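You operate a simulated robot arm through the tools that you are given. There is no shell and no other tool. Be economical: measure what you need, move in short steps, check, and stop when the job is done.

Carry out the task below with a simulated robot arm. There is one attempt and no reset: what you move stays moved.

JOB
Take the blue buffing pad from the top of the black trolley and leave it in the mt hatch. Then fetch the white resin block and set it on the top of the seat moulding. Then fetch the blue-handled fluffy roller from the top of the glass-topped table and stand it on top of the yellow moulded hatch. Then switch the yellow brake lever on. Then fetch the blue drain plug and stand it on the top of the white table. Then take the blue sanding block and put it on top of the grey moulded hatch. Then take the white filter cartridge and put it on the top of the black stand. Do these in the order given. Set down upright: blue buffing pad, blue-handled fluffy roller, blue drain plug, white filter cartridge. The yellow brake lever goes clockwise seen from above, to its stop.
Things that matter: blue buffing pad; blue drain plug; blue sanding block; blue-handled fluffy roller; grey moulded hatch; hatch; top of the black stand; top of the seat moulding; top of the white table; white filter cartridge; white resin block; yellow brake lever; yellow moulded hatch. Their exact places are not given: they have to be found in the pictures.

Only the result counts: the job must be done as asked and must still hold three seconds after the hand-in. Knocking over, shifting, dropping, spilling or breaking anything else fails it.

ROBOT AND FRAMES
A 6-joint arm with a two-finger parallel gripper on a trunk, on a base that drives. Base frame: it is fixed to the floor where the robot stands at the start and does not move with it; the origin is under the middle of the robot, x ahead of it, y to its left, z up; the surface under the hand at the start is at about z = 580. Lengths are in mm, angles in degrees, forces in N, time in s.
With the tool pointing down near the work surface it reaches from about 440 to 940 mm from the robot's upright axis, wherever it stands. Its first joint turns from -115.0 to 115.0 degrees. Places, roughly: blue buffing pad (8x5x7 cm) [600, 100, 600]; blue drain plug (10x6x35 cm) [6900, -6700, 800]; blue sanding block [8000, -4750, 750]; blue-handled fluffy roller (8x4x21 cm) [-5400, 4000, 900]; grey moulded hatch (19x17x7 cm) [8000, -4200, 800]; hatch (25x16 cm) [2460, 520, 720]; top of the black stand (40x17 cm) [6680, -6700, 720]; top of the seat moulding (42x24 cm) [-5060, 240, 920]; top of the white table [8100, -4100, 700]; white filter cartridge (4x4x9 cm) [8200, -3900, 800]; white resin block (4x4x3 cm) [-5200, 3800, 900]; yellow brake lever [-5000, 5300, 900]; yellow moulded hatch (23x19x7 cm) [-5100, 3600, 900]. Payload 3.43 kg.
The TCP is the grasp point between the finger pads, 34 mm short of the fingertips. In the tool frame z runs along the fingers and y along their closing line. Largest opening 128 mm; finger width 24, thickness 12; the body of the gripper, 48 by 130 mm, starts 96 mm behind the TCP.
Orientation is that of the tool frame in the base frame, as a unit quaternion [w, x, y, z]. With the fingers straight down and closing along the base's y, the tool's x points along the base's -x, its y along +y and its z along -z.

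CONTROLS
- The arm moves only by the tool apply_moves. Its argument "rows" is a list of rows, each an object (a shift or turn left out is 0, a gripper value left out holds the last) with "rotation": the turn, a rotation vector about the tool's x, y, z in units of 60 degrees (1.0 is 60 degrees), a list of three; "linear": the shift along the tool's x, y, z in units of 500 mm (1.0 is 500 mm), a list of three; "claw": the gripper command, from -1 (shut) to 1 (fully open), values between in proportion. In form: [{"rotation": [ax, ay, az], "linear": [x, y, z], "claw": claw}, ...]. A call has 1 to 10 rows; each row is the pose to reach, as a shift and turn from the pose commanded when the call began, along the tool's axes at that moment. A call with a number of a shift or a turn outside -1 to 1 is refused whole. A row lasts 0.2 s, in which the tool goes at most 50 mm and 8.6 degrees; a call with a longer step from one row to the next is refused whole, and so is a gripper value outside its range. Where a pose cannot be reached the arm comes as near as it can. A force on the tool above 40 N (or 10 N above the force at the start of the call, whichever is more), or a blocked arm, ends the call early, and 0.2 s more pass. The fingers move at their own pace (about 108 mm/s each) and stop on an object; they squeeze with about 24 N. The grip force told is the motor's: it shows also when the fingers shut on nothing. Time passes only in rows, and 0.2 s behind the last, so rows that repeat a pose let the fingers close. It gives the time, the measured TCP pose, the force on the tool (base axes), the opening and the grip force at its end, in the units of the frame above (readings bear some noise), with the torque about the TCP (base axes, N m) and any sound that the robot's microphone picked up.
- Cameras (640 x 400 px; columns grow to the right, rows downward): "scene" is now at [88.2, 168.9, 1117.9]; the picture's right is [-0.28, -0.96, 0.00], its down [-0.47, 0.14, -0.87] and it looks along [0.84, -0.25, -0.49] (base axes); focal length 251 px, centre (320, 200). "wrist" rides on the gripper at [76, -11, -160] in the tool frame; the picture's right is [0.15, 0.99, 0.00], its down [-0.88, 0.13, -0.46] and it looks along [-0.45, 0.07, 0.89] (tool axes); focal length 234 px, centre (320, 200).
- grab_frame(camera): a new picture of that camera. The clock stands still meanwhile.
- lift_body(by): slides the trunk up (or, below 0, down) by that many mm; the arm and the scene camera ride with it, the base frame stays. It gives what a move gives, with no picture.
- base_move(legs): drives the robot by 1 to 6 legs, each [ahead, turn to the left] in mm and degrees, along the robot's own axes; the way and the turn of a leg run together, so that a leg with both is an arc; at most 1500 mm and 180 degrees a leg. The arm and the cameras ride along, it lands a little off, and it stops where it bumps. It gives what a move gives.
- pan_tilt(pan, tilt): turns the head with the scene camera to pan (to the left, within 103 degrees either way) and tilt (down, from -29 to 69), counted from straight ahead of the robot. It gives what a move gives.
- locate(camera, pixels): for up to 12 pixels [column, row] of the newest picture of that camera ("zoom" is the newest enlarged one), the place [x, y, z] in the base frame of the surface seen there, good to about 3 mm. The clock stands still meanwhile.
- close_up(camera, box): a new picture of the part [left, top, right, bottom] of that camera's present view, enlarged. The clock stands still meanwhile.
- finish_job(): hands the job in; it is judged then, once.

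Keep the steps short. Do not move on a guess: measure, check each grasp and each placing, and mend mistakes. In all there are 131 turns and 132 pictures (those below and enlarged ones count). Leave the gripper open and the arm clear of the work at the hand-in unless told otherwise, and finish with a single line.

The tools are called by a JSON object that holds its "op" and its "data". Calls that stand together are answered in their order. apply_moves: Moves the arm, as the interface text tells. Its arguments: {"type":"object","properties":{"rows":{"type":"array"}},"required":["rows"]} The other tools are called the same way: lift_body (by) slides the trunk up or down; base_move (legs) drives the base; pan_tilt (pan, tilt) turns the head that bears the scene camera; grab_frame (camera) takes a picture; locate (camera, pixels) gives the place of the surface under pixels of a picture; close_up (camera, box) takes an enlarged picture of a part of a camera's view; finish_job () hands the job in.

At the start:

```text
clock: 0.0
tool_pos: [481.0, 9.8, 888.5]
orientation: [0.0, 0.0, 1.0, 0.0]
wrist_force: [0.1, 0.9, -0.8]
wrist_torque: [0.01, -0.01, -0.01]
gripper_width: 127.9
grasp_force: 0.1
trunk travel left (down, up): [-375.0, 415.0]
robot x, y, heading: [3.2, 0.9, 0.1]
head pan, tilt: [-16.3, 29.1]
```

scene: 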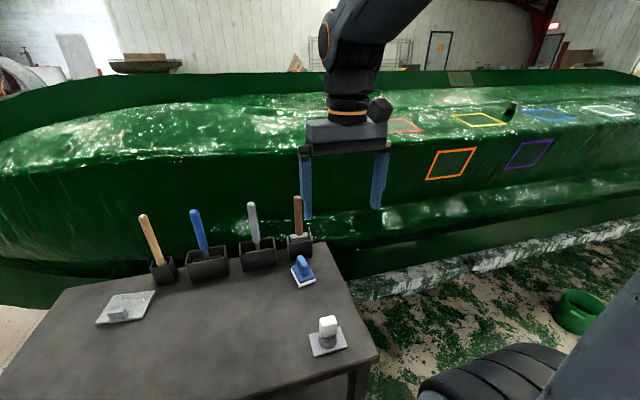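
wrist: 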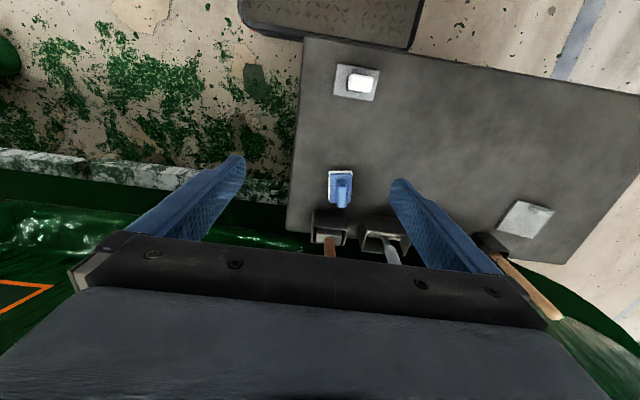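

I see the blue pad at scene (303,270) on the black trolley. I'll enlarge it and measure.

{"op": "close_up", "data": {"camera": "scene", "box": [260, 230, 360, 300]}}

{"op": "close_up", "data": {"camera": "scene", "box": [380, 60, 640, 200]}}

{"op": "locate", "data": {"camera": "scene", "pixels": [[301, 260], [304, 270], [293, 284], [314, 279], [293, 270], [460, 79], [403, 126], [478, 119], [320, 340], [350, 300], [451, 163], [300, 245]]}}

{"op": "locate", "data": {"camera": "wrist", "pixels": [[331, 172], [352, 172], [329, 202], [352, 202], [342, 190], [342, 205], [342, 176], [310, 215], [350, 215], [298, 120]]}}

```text
5.71 times, centred on (310, 265) of scene
```

zoom: 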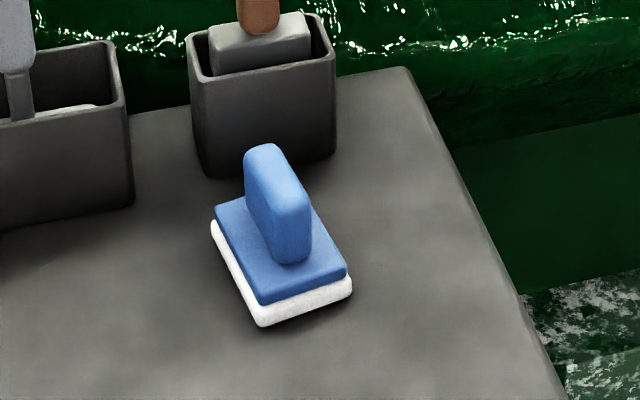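

```text
2.46 times, centred on (510, 130) of scene
```

zoom: 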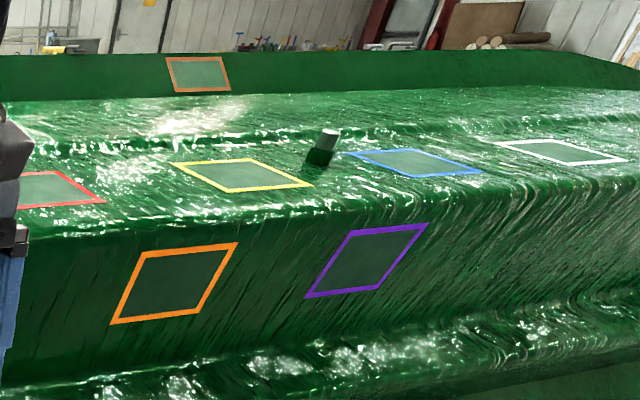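

```text
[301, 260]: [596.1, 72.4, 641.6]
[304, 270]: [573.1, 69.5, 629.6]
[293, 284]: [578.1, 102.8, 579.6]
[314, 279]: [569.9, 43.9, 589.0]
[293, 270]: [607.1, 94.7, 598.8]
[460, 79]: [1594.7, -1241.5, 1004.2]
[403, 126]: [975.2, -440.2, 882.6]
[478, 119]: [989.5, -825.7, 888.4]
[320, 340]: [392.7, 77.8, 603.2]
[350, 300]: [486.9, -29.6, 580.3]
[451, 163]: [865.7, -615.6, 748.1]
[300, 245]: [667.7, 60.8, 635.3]
```

```text
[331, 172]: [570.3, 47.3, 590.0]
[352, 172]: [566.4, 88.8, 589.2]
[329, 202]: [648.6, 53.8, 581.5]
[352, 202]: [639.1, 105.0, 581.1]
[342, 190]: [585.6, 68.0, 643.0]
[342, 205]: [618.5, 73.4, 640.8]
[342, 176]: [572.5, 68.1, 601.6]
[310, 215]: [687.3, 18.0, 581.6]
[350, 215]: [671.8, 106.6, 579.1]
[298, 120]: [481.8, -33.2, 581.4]
```

The handle's ridge runs along base x at about (597,71), top z 643. I'll check how far the nearby tool handles lean before coming down.

{"op": "close_up", "data": {"camera": "wrist", "box": [290, 150, 410, 225]}}

{"op": "locate", "data": {"camera": "scene", "pixels": [[297, 200], [297, 230], [252, 206], [254, 235], [195, 213], [144, 217]]}}

```text
5.33 times, centred on (350, 188) of wrist
```

zoom: 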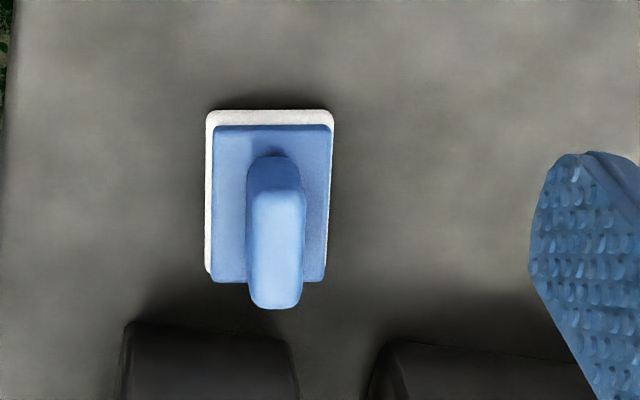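

```text
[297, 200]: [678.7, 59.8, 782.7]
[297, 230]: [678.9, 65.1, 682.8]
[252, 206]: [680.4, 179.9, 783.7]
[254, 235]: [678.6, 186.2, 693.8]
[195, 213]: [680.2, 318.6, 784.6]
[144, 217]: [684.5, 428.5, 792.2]
```

{"op": "locate", "data": {"camera": "zoom", "pixels": [[275, 205], [275, 250], [275, 300], [215, 140], [325, 140], [215, 275], [318, 275], [255, 250], [298, 250]]}}

{"op": "apply_moves", "data": {"rows": [{"linear": [-0.058, 0.03, 0.05], "rotation": [0, 0, -0.035]}, {"linear": [-0.116, 0.06, 0.1], "rotation": [0, 0, -0.07]}, {"linear": [-0.174, 0.09, 0.15], "rotation": [0, 0, -0.105]}, {"linear": [-0.232, 0.122, 0.2], "rotation": [0, 0, -0.14]}, {"linear": [-0.232, 0.122, 0.25], "rotation": [0, 0, -0.14]}]}}

{"op": "grab_frame", "data": {"camera": "wrist"}}

```text
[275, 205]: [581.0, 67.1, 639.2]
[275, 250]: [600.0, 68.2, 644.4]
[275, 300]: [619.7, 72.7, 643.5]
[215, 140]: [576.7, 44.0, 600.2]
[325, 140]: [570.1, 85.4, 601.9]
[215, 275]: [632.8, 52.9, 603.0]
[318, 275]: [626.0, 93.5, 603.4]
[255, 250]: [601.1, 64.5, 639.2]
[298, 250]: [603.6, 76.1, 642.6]
```

```text
clock: 1.2
tool_pos: [596.7, 70.2, 763.3]
orientation: [0.0, -0.074, 0.997, 0.0]
wrist_force: [-0.1, 0.7, 0.2]
wrist_torque: [-0.01, -0.02, -0.03]
gripper_width: 127.9
grasp_force: 0.1
trunk travel left (down, up): [-375.0, 415.0]
robot x, y, heading: [-0.3, -1.1, 0.1]
head pan, tilt: [-16.3, 29.1]
```

```text
126 pictures are left
```

wrist: 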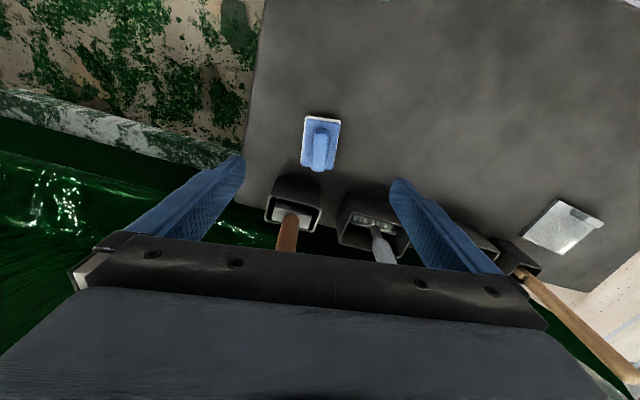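

The pad lies between the fingers, aligned. Going down to z≈640 and closing.

{"op": "apply_moves", "data": {"rows": [{"linear": [-0.006, 0, 0.08]}, {"linear": [-0.006, 0, 0.16]}, {"linear": [-0.006, 0, 0.22]}, {"linear": [-0.006, 0, 0.248]}, {"linear": [-0.006, 0, 0.248], "claw": -1}, {"linear": [-0.006, 0, 0.248], "claw": -1}, {"linear": [-0.006, 0, 0.248], "claw": -1}, {"linear": [-0.006, 0, 0.248], "claw": -1}]}}

```text
clock: 3.0
tool_pos: [598.1, 69.5, 639.4]
orientation: [0.0, -0.073, 0.997, 0.0]
wrist_force: [0.1, -0.7, 1.2]
wrist_torque: [0.01, -0.01, -0.03]
gripper_width: 19.2
grasp_force: 23.9
trunk travel left (down, up): [-375.0, 415.0]
robot x, y, heading: [2.0, 4.0, 0.1]
head pan, tilt: [-16.3, 29.1]
```

Gripped at 19 mm. Lifting straight up.

{"op": "apply_moves", "data": {"rows": [{"linear": [0, 0, -0.08]}, {"linear": [0, 0, -0.16]}, {"linear": [0, 0, -0.24]}, {"linear": [0.05, 0, -0.32]}, {"linear": [0.1, 0, -0.4]}, {"linear": [0.15, 0, -0.48]}, {"linear": [0.2, 0, -0.56]}]}}

{"op": "pan_tilt", "data": {"pan": 10, "tilt": 10}}

{"op": "grab_frame", "data": {"camera": "scene"}}

{"op": "pan_tilt", "data": {"pan": 80, "tilt": 20}}

{"op": "grab_frame", "data": {"camera": "scene"}}

{"op": "pan_tilt", "data": {"pan": -80, "tilt": 20}}

{"op": "grab_frame", "data": {"camera": "scene"}}

```text
clock: 4.6
tool_pos: [498.9, 55.9, 919.8]
orientation: [-0.001, -0.073, 0.997, 0.0]
wrist_force: [0.1, -0.2, -1.2]
wrist_torque: [-0.01, 0.09, 0.01]
gripper_width: 19.1
grasp_force: 24.7
trunk travel left (down, up): [-375.0, 415.0]
robot x, y, heading: [-2.8, 1.8, 0.1]
head pan, tilt: [-16.3, 29.1]
```

```text
clock: 5.5
tool_pos: [498.5, 56.8, 918.6]
orientation: [0.001, -0.072, 0.997, 0.0]
wrist_force: [0.3, 0.6, -0.4]
wrist_torque: [0.01, -0.01, -0.04]
gripper_width: 19.5
grasp_force: 23.9
trunk travel left (down, up): [-375.0, 415.0]
robot x, y, heading: [1.1, 3.5, 0.2]
head pan, tilt: [10.0, 10.0]
```

```text
125 pictures are left
```

scene: 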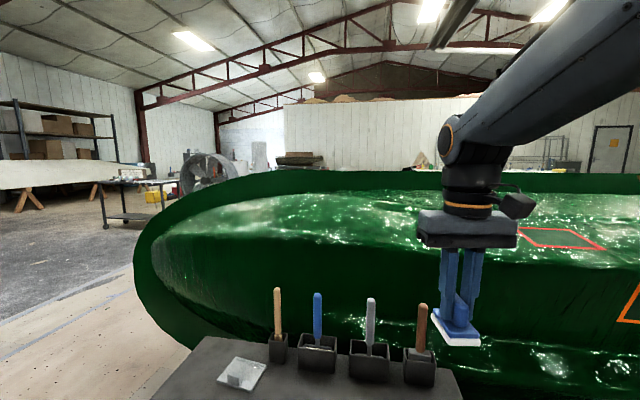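

```text
clock: 6.9
tool_pos: [500.0, 55.9, 919.2]
orientation: [0.0, -0.074, 0.997, 0.0]
wrist_force: [0.5, 0.2, -1.0]
wrist_torque: [-0.01, -0.02, -0.04]
gripper_width: 19.3
grasp_force: 24.2
trunk travel left (down, up): [-375.0, 415.0]
robot x, y, heading: [-2.6, -0.6, -0.1]
head pan, tilt: [80.0, 20.0]
```

```text
124 pictures are left
```

scene: 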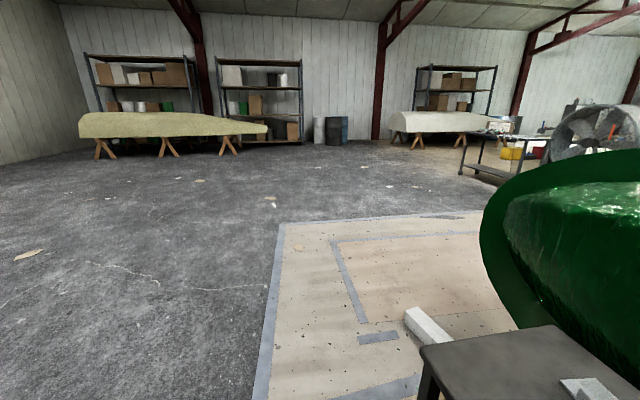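

```text
clock: 9.4
tool_pos: [497.4, 55.3, 919.6]
orientation: [0.0, -0.074, 0.997, 0.0]
wrist_force: [0.2, 0.0, -0.6]
wrist_torque: [0.03, 0.01, -0.01]
gripper_width: 18.9
grasp_force: 23.8
trunk travel left (down, up): [-375.0, 415.0]
robot x, y, heading: [-0.4, 3.3, 0.1]
head pan, tilt: [-80.0, 20.0]
```

```text
123 pictures are left
```

scene: 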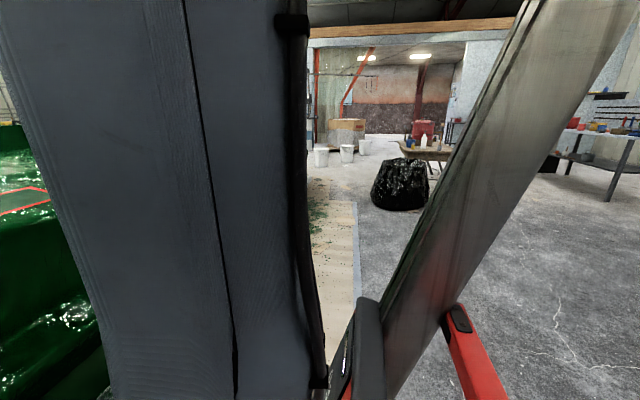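

I'll look left-ahead and measure the boat's end and the path round it.

{"op": "pan_tilt", "data": {"pan": 35, "tilt": 15}}

{"op": "grab_frame", "data": {"camera": "scene"}}

{"op": "locate", "data": {"camera": "scene", "pixels": [[360, 180], [290, 200], [260, 260], [270, 320], [320, 150], [420, 150], [150, 240], [230, 220], [310, 130], [480, 150], [560, 160], [250, 180]]}}

```text
clock: 11.3
tool_pos: [499.3, 56.8, 918.5]
orientation: [0.0, -0.074, 0.997, 0.0]
wrist_force: [0.4, 0.3, -0.9]
wrist_torque: [0.01, -0.01, -0.01]
gripper_width: 19.2
grasp_force: 23.9
trunk travel left (down, up): [-375.0, 415.0]
robot x, y, heading: [1.8, 3.2, 0.1]
head pan, tilt: [35.0, 15.0]
```

```text
122 pictures are left
```

scene: 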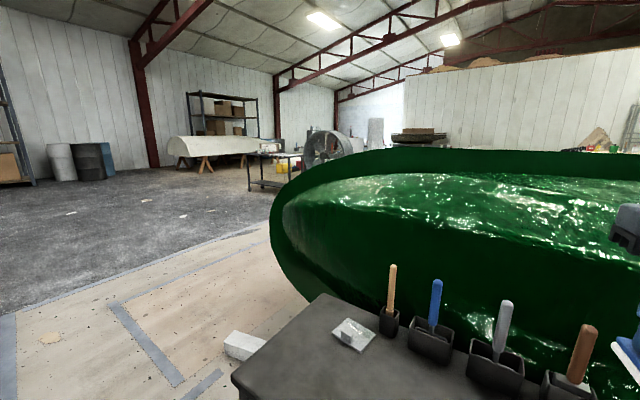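

```text
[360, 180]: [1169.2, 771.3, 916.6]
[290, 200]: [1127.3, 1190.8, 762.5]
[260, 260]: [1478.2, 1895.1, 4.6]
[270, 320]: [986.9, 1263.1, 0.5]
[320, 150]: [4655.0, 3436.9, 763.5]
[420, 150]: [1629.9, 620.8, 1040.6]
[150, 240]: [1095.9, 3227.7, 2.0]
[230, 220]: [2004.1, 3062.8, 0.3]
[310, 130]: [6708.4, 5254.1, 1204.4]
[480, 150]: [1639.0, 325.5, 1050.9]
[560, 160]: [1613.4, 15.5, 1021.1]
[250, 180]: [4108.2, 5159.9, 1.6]
```

I need to see behind before reversing.

{"op": "pan_tilt", "data": {"pan": 103, "tilt": 35}}

{"op": "grab_frame", "data": {"camera": "scene"}}

{"op": "pan_tilt", "data": {"pan": -103, "tilt": 35}}

{"op": "grab_frame", "data": {"camera": "scene"}}

```text
clock: 12.7
tool_pos: [498.9, 55.4, 918.7]
orientation: [0.0, -0.073, 0.997, 0.0]
wrist_force: [-0.1, -0.8, 0.0]
wrist_torque: [-0.02, 0.03, 0.02]
gripper_width: 19.2
grasp_force: 24.1
trunk travel left (down, up): [-375.0, 415.0]
robot x, y, heading: [-1.0, 0.9, 0.0]
head pan, tilt: [103.0, 35.0]
```

```text
121 pictures are left
```

scene: 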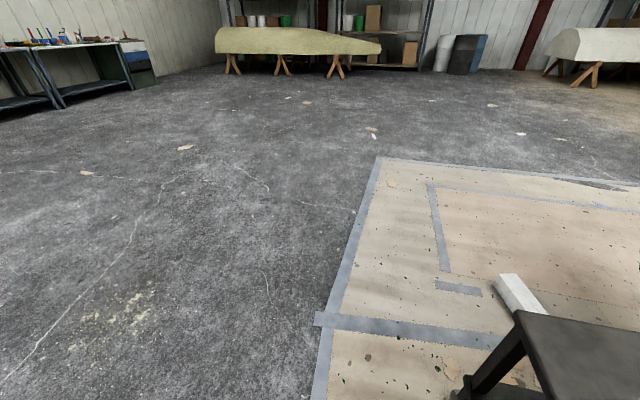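

```text
clock: 15.7
tool_pos: [499.7, 56.8, 920.0]
orientation: [0.001, -0.073, 0.997, 0.001]
wrist_force: [-0.2, -0.2, -0.8]
wrist_torque: [0.03, -0.01, 0.01]
gripper_width: 19.1
grasp_force: 24.2
trunk travel left (down, up): [-375.0, 415.0]
robot x, y, heading: [-0.3, 0.1, -0.2]
head pan, tilt: [-103.0, 35.0]
```

```text
120 pictures are left
```

scene: 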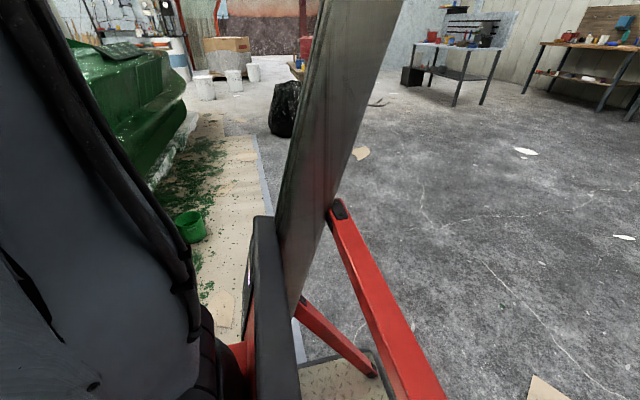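

Clear behind. Reversing 700, turning left 60°, driving to about (620,2290), then turning to face ahead.

{"op": "base_move", "data": {"legs": [[-700, 0], [0, 60], [1320, 0], [1320, 0], [0, -60]]}}

{"op": "pan_tilt", "data": {"pan": 0, "tilt": 20}}

{"op": "grab_frame", "data": {"camera": "scene"}}

{"op": "locate", "data": {"camera": "scene", "pixels": [[100, 200], [200, 200], [300, 220], [400, 200], [450, 200], [500, 200], [300, 160], [200, 160]]}}

```text
clock: 37.2
tool_pos: [1118.3, 2288.2, 919.5]
orientation: [0.0, -0.06, 0.998, -0.001]
wrist_force: [0.0, -0.4, -1.5]
wrist_torque: [-0.01, 0.03, 0.0]
gripper_width: 19.1
grasp_force: 23.9
trunk travel left (down, up): [-375.0, 415.0]
robot x, y, heading: [619.3, 2243.8, -1.5]
head pan, tilt: [-103.0, 35.0]
```

```text
clock: 39.0
tool_pos: [1117.5, 2289.0, 919.3]
orientation: [-0.001, -0.059, 0.998, 0.0]
wrist_force: [-0.9, -0.3, -1.0]
wrist_torque: [-0.02, 0.01, -0.02]
gripper_width: 19.2
grasp_force: 23.8
trunk travel left (down, up): [-375.0, 415.0]
robot x, y, heading: [619.4, 2245.5, -1.5]
head pan, tilt: [0.0, 20.0]
```

```text
119 pictures are left
```

scene: 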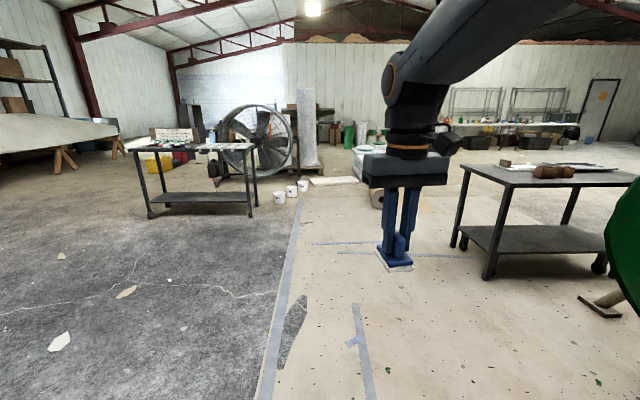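

```text
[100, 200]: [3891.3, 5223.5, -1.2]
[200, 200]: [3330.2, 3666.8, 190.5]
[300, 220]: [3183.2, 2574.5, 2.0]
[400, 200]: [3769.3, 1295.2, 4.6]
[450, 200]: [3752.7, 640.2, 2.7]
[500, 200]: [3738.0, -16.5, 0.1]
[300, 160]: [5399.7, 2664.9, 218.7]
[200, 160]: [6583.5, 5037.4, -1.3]
```

There is a trolley/table beyond the boat's end at (550,180), which fits the hatch place. Looking closer.

{"op": "close_up", "data": {"camera": "scene", "box": [440, 120, 640, 245]}}

{"op": "locate", "data": {"camera": "zoom", "pixels": [[85, 140], [240, 195], [600, 185], [380, 165], [210, 135], [65, 385], [150, 490], [260, 145], [420, 140], [540, 130]]}}

```text
3.20 times, centred on (540, 182) of scene
```

zoom: 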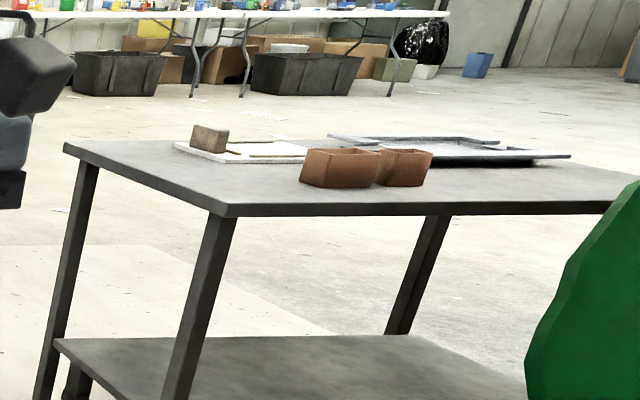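

```text
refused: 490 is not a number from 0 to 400
```

{"op": "locate", "data": {"camera": "zoom", "pixels": [[85, 145], [228, 203], [600, 195], [300, 140], [210, 135], [65, 380], [260, 155], [350, 165], [410, 165], [540, 156], [400, 138]]}}

```text
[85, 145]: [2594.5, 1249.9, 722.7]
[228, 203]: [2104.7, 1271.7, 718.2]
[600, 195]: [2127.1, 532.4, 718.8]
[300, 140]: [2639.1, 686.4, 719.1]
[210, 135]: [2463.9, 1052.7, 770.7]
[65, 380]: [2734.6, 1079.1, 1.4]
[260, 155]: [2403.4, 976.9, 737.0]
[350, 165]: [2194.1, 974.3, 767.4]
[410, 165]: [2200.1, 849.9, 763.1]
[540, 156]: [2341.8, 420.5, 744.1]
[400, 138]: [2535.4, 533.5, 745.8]
```

The table spans x≈2100–2640, y≈…–1270, top z 720. I'll go round it and stand on its far side facing back (-x).

{"op": "base_move", "data": {"legs": [[0, 1.5], [1310, 0], [1310, 0], [0, -90]]}}

{"op": "pan_tilt", "data": {"pan": 0, "tilt": 30}}

{"op": "grab_frame", "data": {"camera": "scene"}}

{"op": "locate", "data": {"camera": "scene", "pixels": [[320, 380], [320, 300], [400, 300], [480, 300], [450, 240], [250, 250], [320, 200], [200, 200]]}}

```text
clock: 55.9
tool_pos: [3296.7, 1748.4, 919.5]
orientation: [0.0, 0.653, 0.757, 0.0]
wrist_force: [0.5, 0.8, -0.6]
wrist_torque: [0.03, 0.01, 0.0]
gripper_width: 19.0
grasp_force: 23.8
trunk travel left (down, up): [-375.0, 415.0]
robot x, y, heading: [3237.8, 2245.5, -90.2]
head pan, tilt: [0.0, 20.0]
```

```text
clock: 56.6
tool_pos: [3296.4, 1749.2, 918.9]
orientation: [0.0, 0.653, 0.757, 0.0]
wrist_force: [-0.1, -0.2, -1.3]
wrist_torque: [-0.02, -0.01, -0.02]
gripper_width: 19.3
grasp_force: 23.7
trunk travel left (down, up): [-375.0, 415.0]
robot x, y, heading: [3235.9, 2248.8, -89.8]
head pan, tilt: [0.0, 30.0]
```

```text
117 pictures are left
```

scene: 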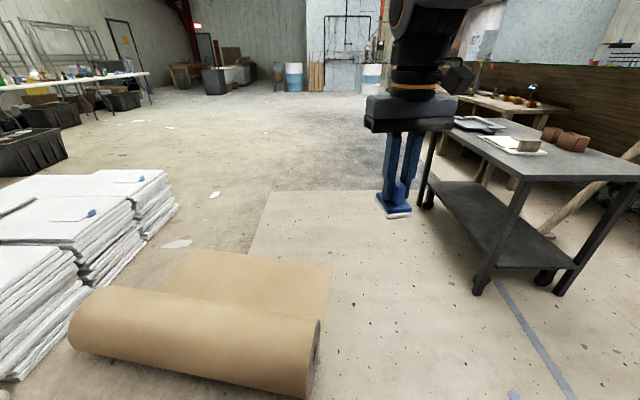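

```text
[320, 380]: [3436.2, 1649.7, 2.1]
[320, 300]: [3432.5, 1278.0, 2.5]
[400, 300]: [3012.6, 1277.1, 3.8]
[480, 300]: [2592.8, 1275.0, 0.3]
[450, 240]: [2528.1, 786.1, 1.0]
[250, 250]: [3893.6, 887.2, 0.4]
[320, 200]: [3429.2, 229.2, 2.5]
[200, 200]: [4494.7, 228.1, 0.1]
```

The paper roll's end is at x≈3440, so I'll pass at x≈3040 and then angle out to about (3190,520), facing the table.

{"op": "base_move", "data": {"legs": [[0, -90], [200, 0], [0, 90], [845, 0], [0, 10]]}}

{"op": "base_move", "data": {"legs": [[900, 0], [0, -100]]}}

{"op": "pan_tilt", "data": {"pan": 0, "tilt": 35}}

{"op": "grab_frame", "data": {"camera": "scene"}}

```text
clock: 70.6
tool_pos: [3171.5, 928.1, 920.1]
orientation: [0.0, 0.586, 0.81, 0.001]
wrist_force: [0.3, 0.4, -1.2]
wrist_torque: [-0.03, 0.01, 0.0]
gripper_width: 19.4
grasp_force: 23.4
trunk travel left (down, up): [-375.0, 415.0]
robot x, y, heading: [3032.0, 1415.0, -80.1]
head pan, tilt: [0.0, 30.0]
```

```text
clock: 79.5
tool_pos: [2691.0, 461.3, 919.4]
orientation: [0.0, 0.996, 0.089, 0.0]
wrist_force: [-0.3, -0.3, -0.2]
wrist_torque: [0.03, -0.06, -0.03]
gripper_width: 19.0
grasp_force: 24.1
trunk travel left (down, up): [-375.0, 415.0]
robot x, y, heading: [3187.1, 530.7, -178.3]
head pan, tilt: [0.0, 30.0]
```

```text
clock: 80.1
tool_pos: [2691.3, 462.3, 918.3]
orientation: [0.0, 0.996, 0.09, 0.0]
wrist_force: [0.2, -0.1, -1.3]
wrist_torque: [-0.02, 0.05, -0.02]
gripper_width: 19.0
grasp_force: 23.8
trunk travel left (down, up): [-375.0, 415.0]
robot x, y, heading: [3189.9, 535.6, -177.9]
head pan, tilt: [0.0, 35.0]
```

```text
116 pictures are left
```

scene: 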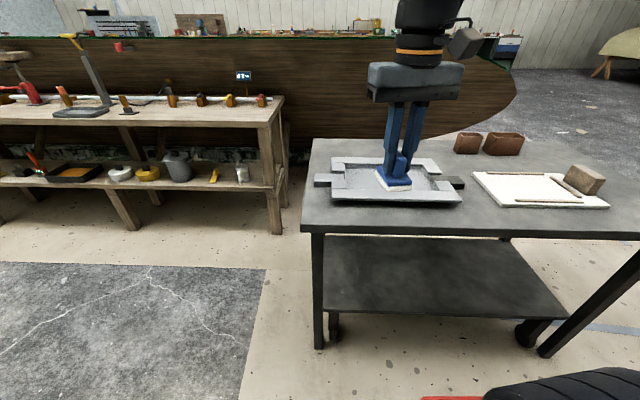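

The grey recessed hatch is below the tool at (390,180); the white one holds a brick. Measuring.

{"op": "grab_frame", "data": {"camera": "wrist"}}

{"op": "close_up", "data": {"camera": "scene", "box": [300, 130, 480, 242]}}

{"op": "locate", "data": {"camera": "scene", "pixels": [[333, 160], [435, 160], [332, 198], [460, 200], [350, 180], [430, 185], [370, 170], [425, 172], [345, 193], [450, 196], [400, 195], [318, 180]]}}

```text
115 pictures are left
```

wrist: 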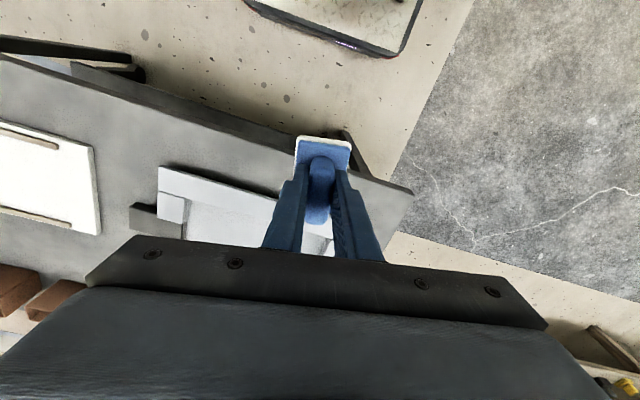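

```text
3.56 times, centred on (390, 186) of scene
```

zoom: 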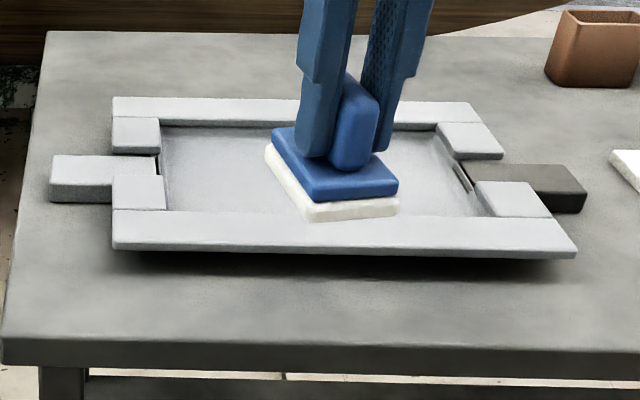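

```text
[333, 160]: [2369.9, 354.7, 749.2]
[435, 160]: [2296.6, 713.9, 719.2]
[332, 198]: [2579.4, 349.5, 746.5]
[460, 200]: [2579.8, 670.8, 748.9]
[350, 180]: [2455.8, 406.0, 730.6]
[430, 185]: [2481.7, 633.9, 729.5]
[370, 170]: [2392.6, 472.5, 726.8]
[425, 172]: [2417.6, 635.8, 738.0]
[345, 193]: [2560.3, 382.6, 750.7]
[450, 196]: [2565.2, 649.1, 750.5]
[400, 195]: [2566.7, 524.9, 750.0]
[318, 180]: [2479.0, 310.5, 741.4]
```

Recess floor z≈729, centre ≈(2465,520), rim z 750. The pad's bottom is 59 mm below the TCP, so I release at TCP z≈790. Moving over, then checking.

{"op": "apply_moves", "data": {"rows": [{"linear": [-0.085, -0.039, 0]}, {"linear": [-0.17, -0.078, 0]}, {"linear": [-0.255, -0.117, 0]}, {"linear": [-0.34, -0.156, 0.04]}, {"linear": [-0.424, -0.195, 0.08]}, {"linear": [-0.424, -0.195, 0.14]}, {"linear": [-0.424, -0.195, 0.18]}]}}

{"op": "close_up", "data": {"camera": "scene", "box": [300, 130, 480, 242]}}

{"op": "locate", "data": {"camera": "zoom", "pixels": [[170, 170], [180, 205], [430, 200], [240, 235], [200, 140]]}}

```text
refused: row 4 steps farther than a row can; nothing moved
```

```text
3.56 times, centred on (390, 186) of scene
```

zoom: 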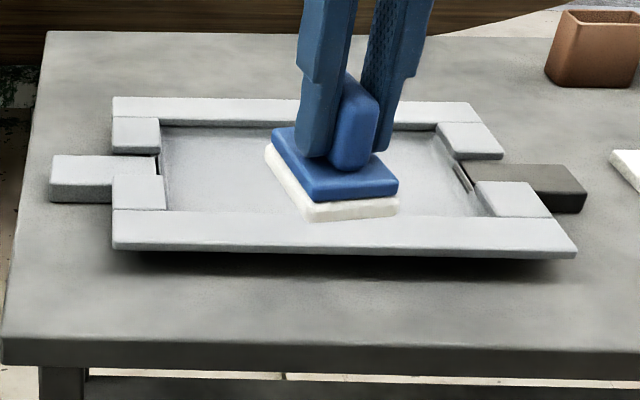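

```text
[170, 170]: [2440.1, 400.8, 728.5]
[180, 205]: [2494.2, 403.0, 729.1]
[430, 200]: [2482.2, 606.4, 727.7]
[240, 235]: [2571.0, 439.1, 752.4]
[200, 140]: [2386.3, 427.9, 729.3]
```

A row was too long; smaller vertical part.

{"op": "apply_moves", "data": {"rows": [{"linear": [-0.085, -0.039, 0]}, {"linear": [-0.17, -0.078, 0]}, {"linear": [-0.255, -0.117, 0]}, {"linear": [-0.34, -0.156, 0]}, {"linear": [-0.424, -0.195, 0]}, {"linear": [-0.424, -0.195, 0.08]}, {"linear": [-0.424, -0.195, 0.16]}, {"linear": [-0.424, -0.195, 0.2]}]}}

{"op": "close_up", "data": {"camera": "scene", "box": [300, 130, 480, 242]}}

```text
clock: 81.9
tool_pos: [2466.4, 519.8, 819.4]
orientation: [-0.001, 0.996, 0.09, 0.0]
wrist_force: [0.0, -0.3, 0.0]
wrist_torque: [0.02, 0.01, 0.03]
gripper_width: 19.2
grasp_force: 24.2
trunk travel left (down, up): [-375.0, 415.0]
robot x, y, heading: [3186.4, 537.3, -178.0]
head pan, tilt: [0.0, 35.0]
```

```text
3.56 times, centred on (390, 186) of scene
```

zoom: 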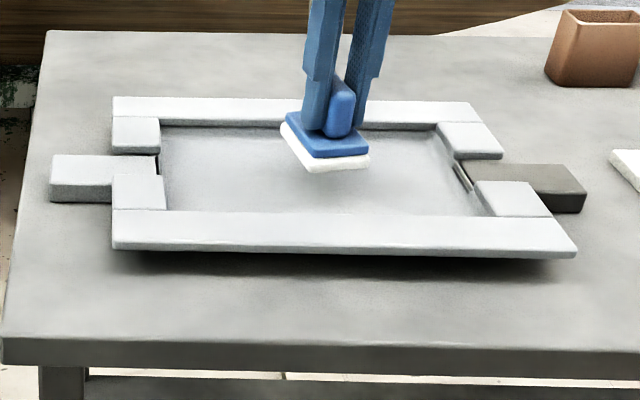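

Over the recess. Lowering 29 mm, opening, rising.

{"op": "apply_moves", "data": {"rows": [{"linear": [0, 0, 0.03]}, {"linear": [0, 0, 0.058]}, {"linear": [0, 0, 0.058]}, {"linear": [0, 0, 0.058], "claw": 0.2}, {"linear": [0, 0, 0.058], "claw": 0.2}, {"linear": [0, 0, 0.058], "claw": 0.2}, {"linear": [0, 0, -0.02], "claw": 0.2}, {"linear": [0, 0, -0.1], "claw": 0.2}, {"linear": [0, 0, -0.2], "claw": 0.2}, {"linear": [0.08, 0, -0.24], "claw": 0.2}]}}

{"op": "close_up", "data": {"camera": "scene", "box": [300, 130, 480, 242]}}

```text
clock: 84.1
tool_pos: [2506.3, 525.7, 939.4]
orientation: [0.0, 0.996, 0.09, 0.001]
wrist_force: [0.1, 0.0, -0.5]
wrist_torque: [-0.01, -0.05, 0.04]
gripper_width: 76.5
grasp_force: 0.0
trunk travel left (down, up): [-375.0, 415.0]
robot x, y, heading: [3186.7, 535.7, -178.0]
head pan, tilt: [0.0, 35.0]
```

```text
3.56 times, centred on (390, 186) of scene
```

zoom: 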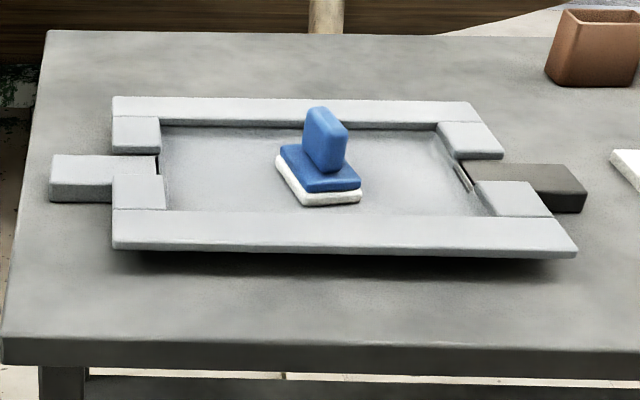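

The pad stands in the hatch. Next I retract the arm and drive back round the boat toward (-5200,3800).

{"op": "apply_moves", "data": {"rows": [{"linear": [0.09, 0, 0]}, {"linear": [0.18, 0, 0]}, {"linear": [0.27, 0, 0]}, {"linear": [0.36, 0, 0]}, {"linear": [0.4, 0, 0]}]}}

{"op": "base_move", "data": {"legs": [[0, -82], [900, 0], [0, -10], [870, 0], [0, 90], [1500, 0]]}}

{"op": "base_move", "data": {"legs": [[1500, 0]]}}

{"op": "pan_tilt", "data": {"pan": 0, "tilt": 10}}

{"op": "grab_frame", "data": {"camera": "scene"}}

```text
clock: 85.3
tool_pos: [2702.3, 562.4, 937.8]
orientation: [0.0, 0.996, 0.089, 0.0]
wrist_force: [-0.3, -0.5, -0.8]
wrist_torque: [-0.02, -0.03, 0.0]
gripper_width: 77.0
grasp_force: 0.1
trunk travel left (down, up): [-375.0, 415.0]
robot x, y, heading: [3188.8, 532.6, -178.2]
head pan, tilt: [0.0, 35.0]
```

```text
clock: 109.1
tool_pos: [1112.2, 2312.2, 936.9]
orientation: [0.0, 0.997, 0.073, 0.0]
wrist_force: [-0.8, -0.3, -0.3]
wrist_torque: [0.03, 0.02, 0.02]
gripper_width: 77.0
grasp_force: 0.0
trunk travel left (down, up): [-375.0, 415.0]
robot x, y, heading: [1592.5, 2270.1, 179.9]
head pan, tilt: [0.0, 35.0]
```

```text
clock: 116.5
tool_pos: [-397.6, 2335.8, 937.6]
orientation: [0.0, 0.998, 0.064, -0.001]
wrist_force: [-0.6, -0.3, 0.8]
wrist_torque: [0.02, 0.01, 0.03]
gripper_width: 76.7
grasp_force: 0.0
trunk travel left (down, up): [-375.0, 415.0]
robot x, y, heading: [82.0, 2283.2, 178.9]
head pan, tilt: [0.0, 35.0]
```

```text
clock: 117.4
tool_pos: [-398.5, 2336.4, 937.3]
orientation: [0.0, 0.998, 0.064, 0.0]
wrist_force: [0.1, -0.4, 1.0]
wrist_torque: [-0.02, -0.03, -0.04]
gripper_width: 76.7
grasp_force: 0.1
trunk travel left (down, up): [-375.0, 415.0]
robot x, y, heading: [84.5, 2282.3, 178.8]
head pan, tilt: [0.0, 10.0]
```

```text
110 pictures are left
```

scene: 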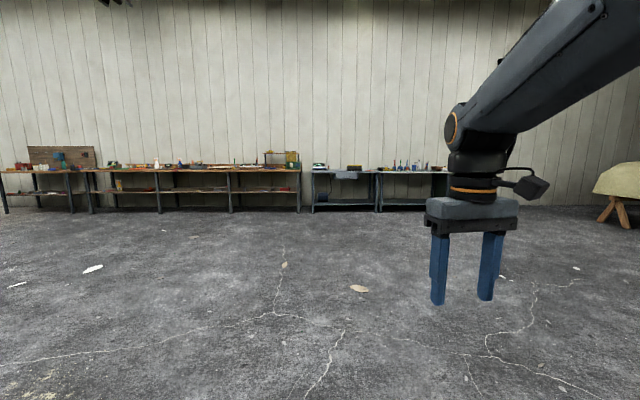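

The wall benches lie ahead. Enlarging for layout and measuring.

{"op": "close_up", "data": {"camera": "scene", "box": [260, 140, 460, 220]}}

{"op": "locate", "data": {"camera": "scene", "pixels": [[312, 173], [378, 173], [440, 173], [300, 172], [100, 172], [312, 205], [300, 205], [150, 205], [10, 172]]}}

```text
3.20 times, centred on (360, 180) of scene
```

zoom: 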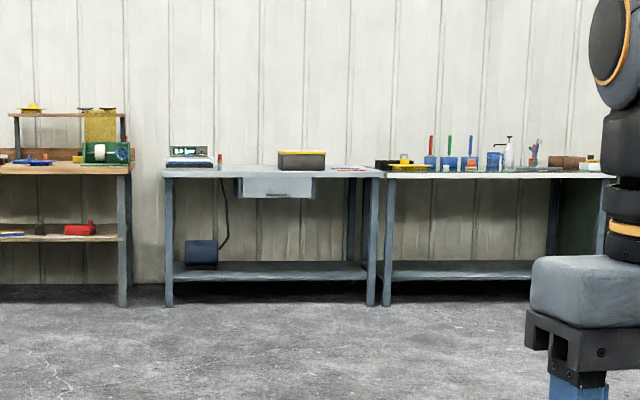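

```text
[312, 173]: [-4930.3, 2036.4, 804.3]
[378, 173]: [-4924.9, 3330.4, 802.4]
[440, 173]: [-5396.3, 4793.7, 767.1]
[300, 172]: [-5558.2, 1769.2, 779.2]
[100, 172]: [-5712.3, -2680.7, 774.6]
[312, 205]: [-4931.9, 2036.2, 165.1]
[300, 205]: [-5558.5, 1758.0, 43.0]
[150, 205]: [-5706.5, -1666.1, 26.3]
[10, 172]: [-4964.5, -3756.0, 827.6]
```

Driving diagonally to about (-4150,3700), then facing the bench.

{"op": "base_move", "data": {"legs": [[0, -17.1], [1490, 0], [1490, 0], [1490, 0], [0, 18.3]]}}

{"op": "pan_tilt", "data": {"pan": 0, "tilt": 20}}

{"op": "grab_frame", "data": {"camera": "scene"}}

```text
clock: 140.8
tool_pos: [-4668.0, 3647.8, 938.1]
orientation: [-0.001, 0.997, 0.082, 0.0]
wrist_force: [0.3, -0.2, 0.3]
wrist_torque: [0.01, 0.02, 0.03]
gripper_width: 76.6
grasp_force: 0.0
trunk travel left (down, up): [-375.0, 415.0]
robot x, y, heading: [-4184.6, 3609.1, -178.8]
head pan, tilt: [0.0, 10.0]
```

```text
clock: 141.5
tool_pos: [-4666.2, 3648.5, 937.1]
orientation: [0.0, 0.997, 0.081, 0.0]
wrist_force: [0.1, -0.1, 0.5]
wrist_torque: [-0.02, 0.02, 0.01]
gripper_width: 76.9
grasp_force: 0.1
trunk travel left (down, up): [-375.0, 415.0]
robot x, y, heading: [-4185.7, 3609.3, -179.3]
head pan, tilt: [0.0, 20.0]
```

```text
108 pictures are left
```

scene: 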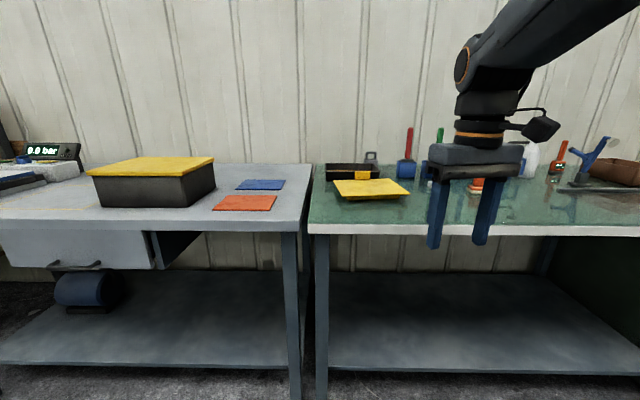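

Raising the trunk 200 mm for a better view of the tabletop.

{"op": "lift_body", "data": {"by": 200}}

{"op": "pan_tilt", "data": {"pan": -15, "tilt": 28}}

{"op": "grab_frame", "data": {"camera": "scene"}}

{"op": "close_up", "data": {"camera": "scene", "box": [220, 100, 420, 225]}}

{"op": "close_up", "data": {"camera": "scene", "box": [420, 100, 620, 225]}}

{"op": "grab_frame", "data": {"camera": "wrist"}}

```text
clock: 143.7
tool_pos: [-4666.4, 3646.7, 1137.1]
orientation: [0.0, 0.997, 0.08, 0.0]
wrist_force: [0.8, -0.3, -0.3]
wrist_torque: [0.04, -0.01, -0.02]
gripper_width: 77.0
grasp_force: 0.1
trunk travel left (down, up): [-575.0, 215.0]
robot x, y, heading: [-4182.5, 3610.2, -179.2]
head pan, tilt: [0.0, 20.0]
```

```text
clock: 144.4
tool_pos: [-4667.4, 3648.3, 1138.3]
orientation: [0.0, 0.997, 0.081, 0.0]
wrist_force: [-0.5, -0.1, -0.4]
wrist_torque: [0.0, 0.0, 0.01]
gripper_width: 76.6
grasp_force: 0.1
trunk travel left (down, up): [-575.0, 215.0]
robot x, y, heading: [-4181.8, 3613.2, -179.2]
head pan, tilt: [-15.0, 28.0]
```

```text
107 pictures are left
```

scene: 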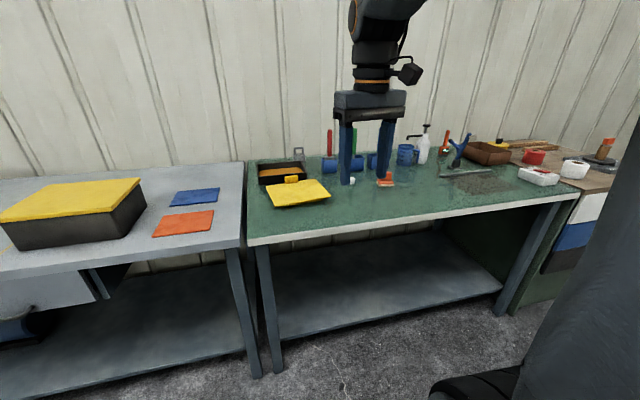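

```text
3.20 times, centred on (320, 162) of scene
```

zoom: 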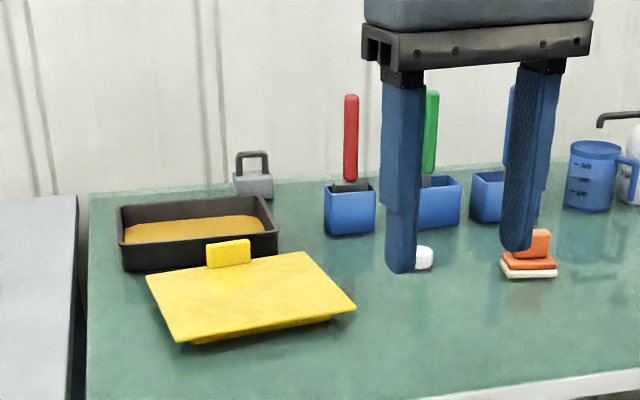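

```text
3.20 times, centred on (520, 162) of scene
```

zoom: 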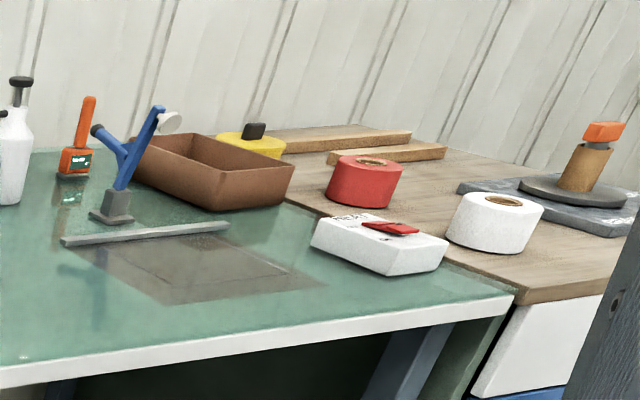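

```text
104 pictures are left
```

wrist: 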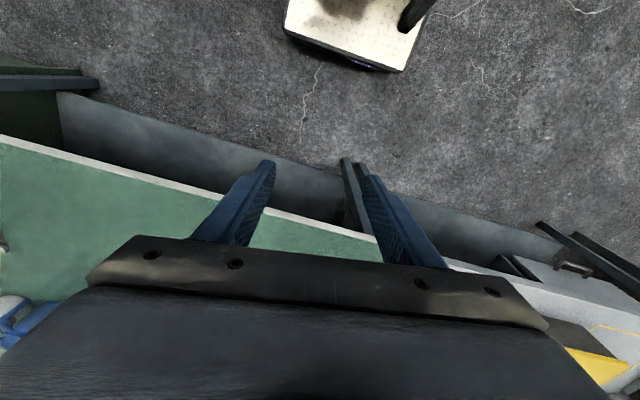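

White block seen at scene (352,181). Measuring it and its neighbours.

{"op": "locate", "data": {"camera": "scene", "pixels": [[352, 181], [353, 178], [352, 184], [384, 183], [390, 176], [330, 165], [359, 164], [372, 160], [298, 192], [327, 198], [275, 206], [360, 200]]}}

```text
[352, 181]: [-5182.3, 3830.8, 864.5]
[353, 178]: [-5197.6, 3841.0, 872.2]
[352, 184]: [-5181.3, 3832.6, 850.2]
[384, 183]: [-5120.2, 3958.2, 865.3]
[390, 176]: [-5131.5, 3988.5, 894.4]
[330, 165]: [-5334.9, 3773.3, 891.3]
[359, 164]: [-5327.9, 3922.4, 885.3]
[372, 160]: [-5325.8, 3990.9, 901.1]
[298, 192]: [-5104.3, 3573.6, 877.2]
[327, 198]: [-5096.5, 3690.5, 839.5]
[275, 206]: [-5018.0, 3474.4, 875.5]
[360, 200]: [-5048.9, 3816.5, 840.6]
```

Table glass z≈840; block about (-5195,3838), top 872. Moving the base to about (-4480,3830), from which block, hatch and roller are in reach.

{"op": "base_move", "data": {"legs": [[0, -37], [370, 0], [0, 36.5]]}}

{"op": "pan_tilt", "data": {"pan": 0, "tilt": 38}}

{"op": "grab_frame", "data": {"camera": "scene"}}

{"op": "grab_frame", "data": {"camera": "wrist"}}

```text
clock: 150.3
tool_pos: [-4970.0, 3865.6, 1138.1]
orientation: [0.0, 0.997, 0.081, 0.0]
wrist_force: [-0.3, -0.4, 0.1]
wrist_torque: [0.02, 0.01, 0.01]
gripper_width: 76.8
grasp_force: 0.1
trunk travel left (down, up): [-575.0, 215.0]
robot x, y, heading: [-4487.7, 3828.4, -179.4]
head pan, tilt: [-15.0, 28.0]
```

```text
clock: 151.1
tool_pos: [-4970.8, 3864.3, 1139.1]
orientation: [0.0, 0.997, 0.082, 0.001]
wrist_force: [-0.2, 0.4, -0.6]
wrist_torque: [0.01, -0.02, 0.03]
gripper_width: 76.8
grasp_force: 0.0
trunk travel left (down, up): [-575.0, 215.0]
robot x, y, heading: [-4486.9, 3826.2, -178.9]
head pan, tilt: [0.0, 38.0]
```

```text
103 pictures are left
```

scene: 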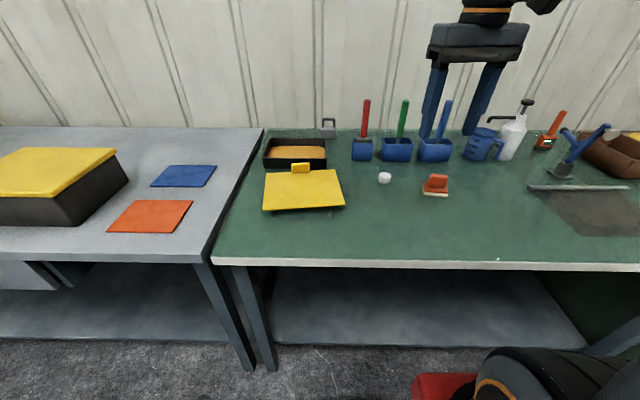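

```text
102 pictures are left
```

wrist: 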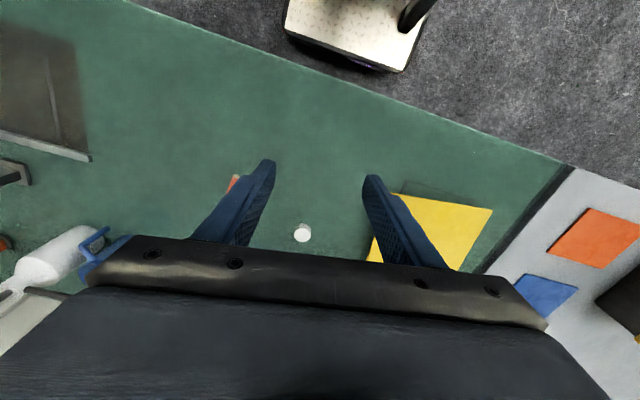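

{"op": "close_up", "data": {"camera": "scene", "box": [340, 90, 480, 210]}}

{"op": "locate", "data": {"camera": "scene", "pixels": [[385, 175], [384, 179], [384, 183], [379, 178], [391, 178], [426, 189], [445, 110], [440, 135], [436, 152], [404, 110], [385, 150], [385, 158]]}}

{"op": "locate", "data": {"camera": "wrist", "pixels": [[302, 233], [296, 228], [308, 228], [302, 225], [302, 240], [295, 233], [309, 233]]}}

```text
3.33 times, centred on (410, 150) of scene
```

zoom: 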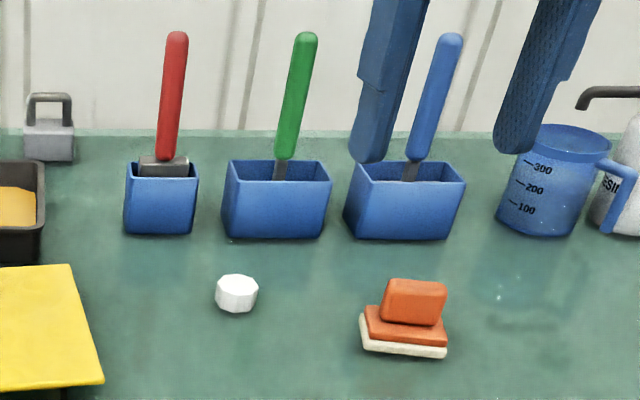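

```text
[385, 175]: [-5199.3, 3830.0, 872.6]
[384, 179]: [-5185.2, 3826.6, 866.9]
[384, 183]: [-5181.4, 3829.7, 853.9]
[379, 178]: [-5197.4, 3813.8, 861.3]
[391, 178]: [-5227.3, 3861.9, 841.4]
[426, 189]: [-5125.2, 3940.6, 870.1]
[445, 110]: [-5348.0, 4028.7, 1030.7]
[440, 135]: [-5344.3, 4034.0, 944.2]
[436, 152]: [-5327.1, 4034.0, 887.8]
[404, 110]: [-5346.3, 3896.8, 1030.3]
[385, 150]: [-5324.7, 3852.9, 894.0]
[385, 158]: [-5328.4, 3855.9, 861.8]
```

```text
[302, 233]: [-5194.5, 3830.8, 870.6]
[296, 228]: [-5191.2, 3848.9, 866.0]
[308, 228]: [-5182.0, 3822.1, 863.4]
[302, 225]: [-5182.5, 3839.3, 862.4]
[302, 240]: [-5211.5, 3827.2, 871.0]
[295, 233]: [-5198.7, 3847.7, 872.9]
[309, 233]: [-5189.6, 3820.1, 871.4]
```

Block: octagonal puck centre (-5200,3833), z 840–872. Moving above it, opening held at ~77 mm.

{"op": "apply_moves", "data": {"rows": [{"linear": [-0.09, -0.002, 0]}, {"linear": [-0.18, -0.005, 0]}, {"linear": [-0.27, -0.008, 0]}, {"linear": [-0.36, -0.01, 0]}, {"linear": [-0.464, -0.013, 0.0]}]}}

```text
refused: row 5 steps farther than a row can; nothing moved
```

{"op": "apply_moves", "data": {"rows": [{"linear": [-0.09, -0.002, 0]}, {"linear": [-0.18, -0.005, 0]}, {"linear": [-0.27, -0.008, 0]}, {"linear": [-0.36, -0.01, 0]}, {"linear": [-0.44, -0.013, 0.0]}, {"linear": [-0.464, -0.013, 0.08]}, {"linear": [-0.464, -0.013, 0.17]}, {"linear": [-0.464, -0.013, 0.26]}, {"linear": [-0.464, -0.013, 0.35]}, {"linear": [-0.464, -0.013, 0.4]}]}}

{"op": "close_up", "data": {"camera": "scene", "box": [320, 70, 480, 210]}}

{"op": "close_up", "data": {"camera": "wrist", "box": [220, 120, 420, 245]}}

```text
clock: 153.2
tool_pos: [-5200.8, 3832.7, 940.0]
orientation: [0.0, 0.997, 0.082, 0.0]
wrist_force: [1.4, -0.1, -0.3]
wrist_torque: [0.01, 0.01, 0.0]
gripper_width: 76.6
grasp_force: 0.0
trunk travel left (down, up): [-575.0, 215.0]
robot x, y, heading: [-4486.3, 3825.8, -178.9]
head pan, tilt: [0.0, 38.0]
```

```text
2.86 times, centred on (400, 140) of scene
```

zoom: 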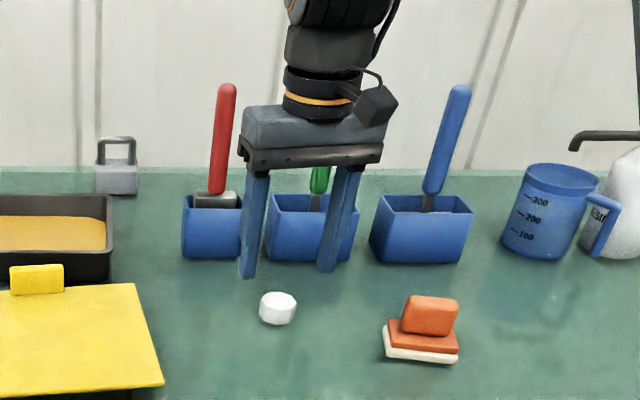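

```text
3.20 times, centred on (320, 182) of wrist
```

zoom: 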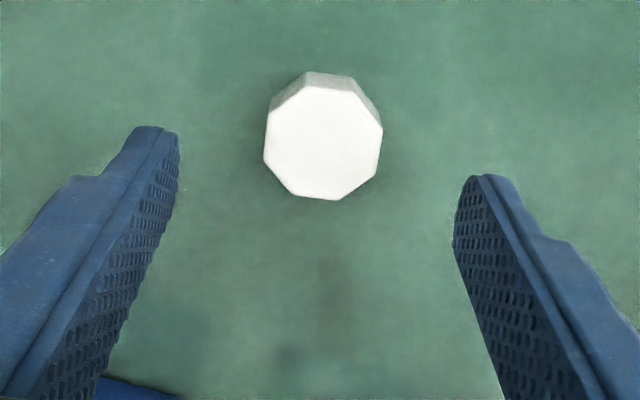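

Puck is centred with facets parallel to the fingers. Descending and gripping.

{"op": "apply_moves", "data": {"rows": [{"linear": [0, 0, 0.06]}, {"linear": [0, 0, 0.12]}, {"linear": [0, 0, 0.12], "claw": -1}, {"linear": [0, 0, 0.12], "claw": -1}, {"linear": [0, 0, 0.12], "claw": -1}, {"linear": [0, 0, 0.06], "claw": -1}, {"linear": [0, 0, -0.03], "claw": -1}, {"linear": [0, 0, -0.12], "claw": -1}, {"linear": [0, 0, -0.21], "claw": -1}, {"linear": [0, 0, -0.3], "claw": -1}]}}

{"op": "grab_frame", "data": {"camera": "wrist"}}

```text
clock: 154.1
tool_pos: [-5204.1, 3830.6, 883.8]
orientation: [0.0, 0.997, 0.082, -0.006]
wrist_force: [6.7, -1.7, 18.6]
wrist_torque: [-0.37, -0.52, 0.18]
gripper_width: 35.7
grasp_force: 24.1
trunk travel left (down, up): [-575.0, 215.0]
robot x, y, heading: [-4484.8, 3828.5, -179.2]
head pan, tilt: [0.0, 38.0]
stopped in row 4: the force on the tool passed its limit at 120 N (the readings are from after the stop); the commanded pose is now the measured one
```

```text
98 pictures are left
```

wrist: 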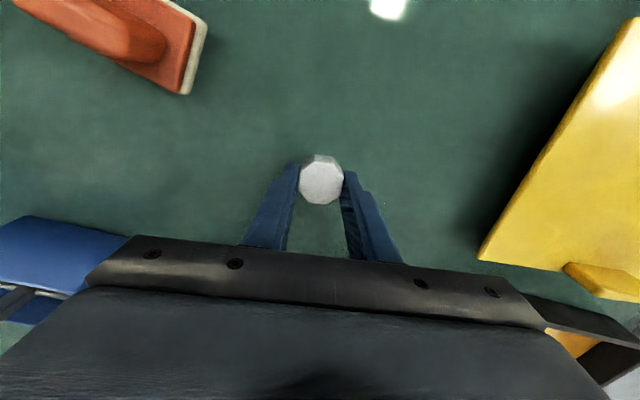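

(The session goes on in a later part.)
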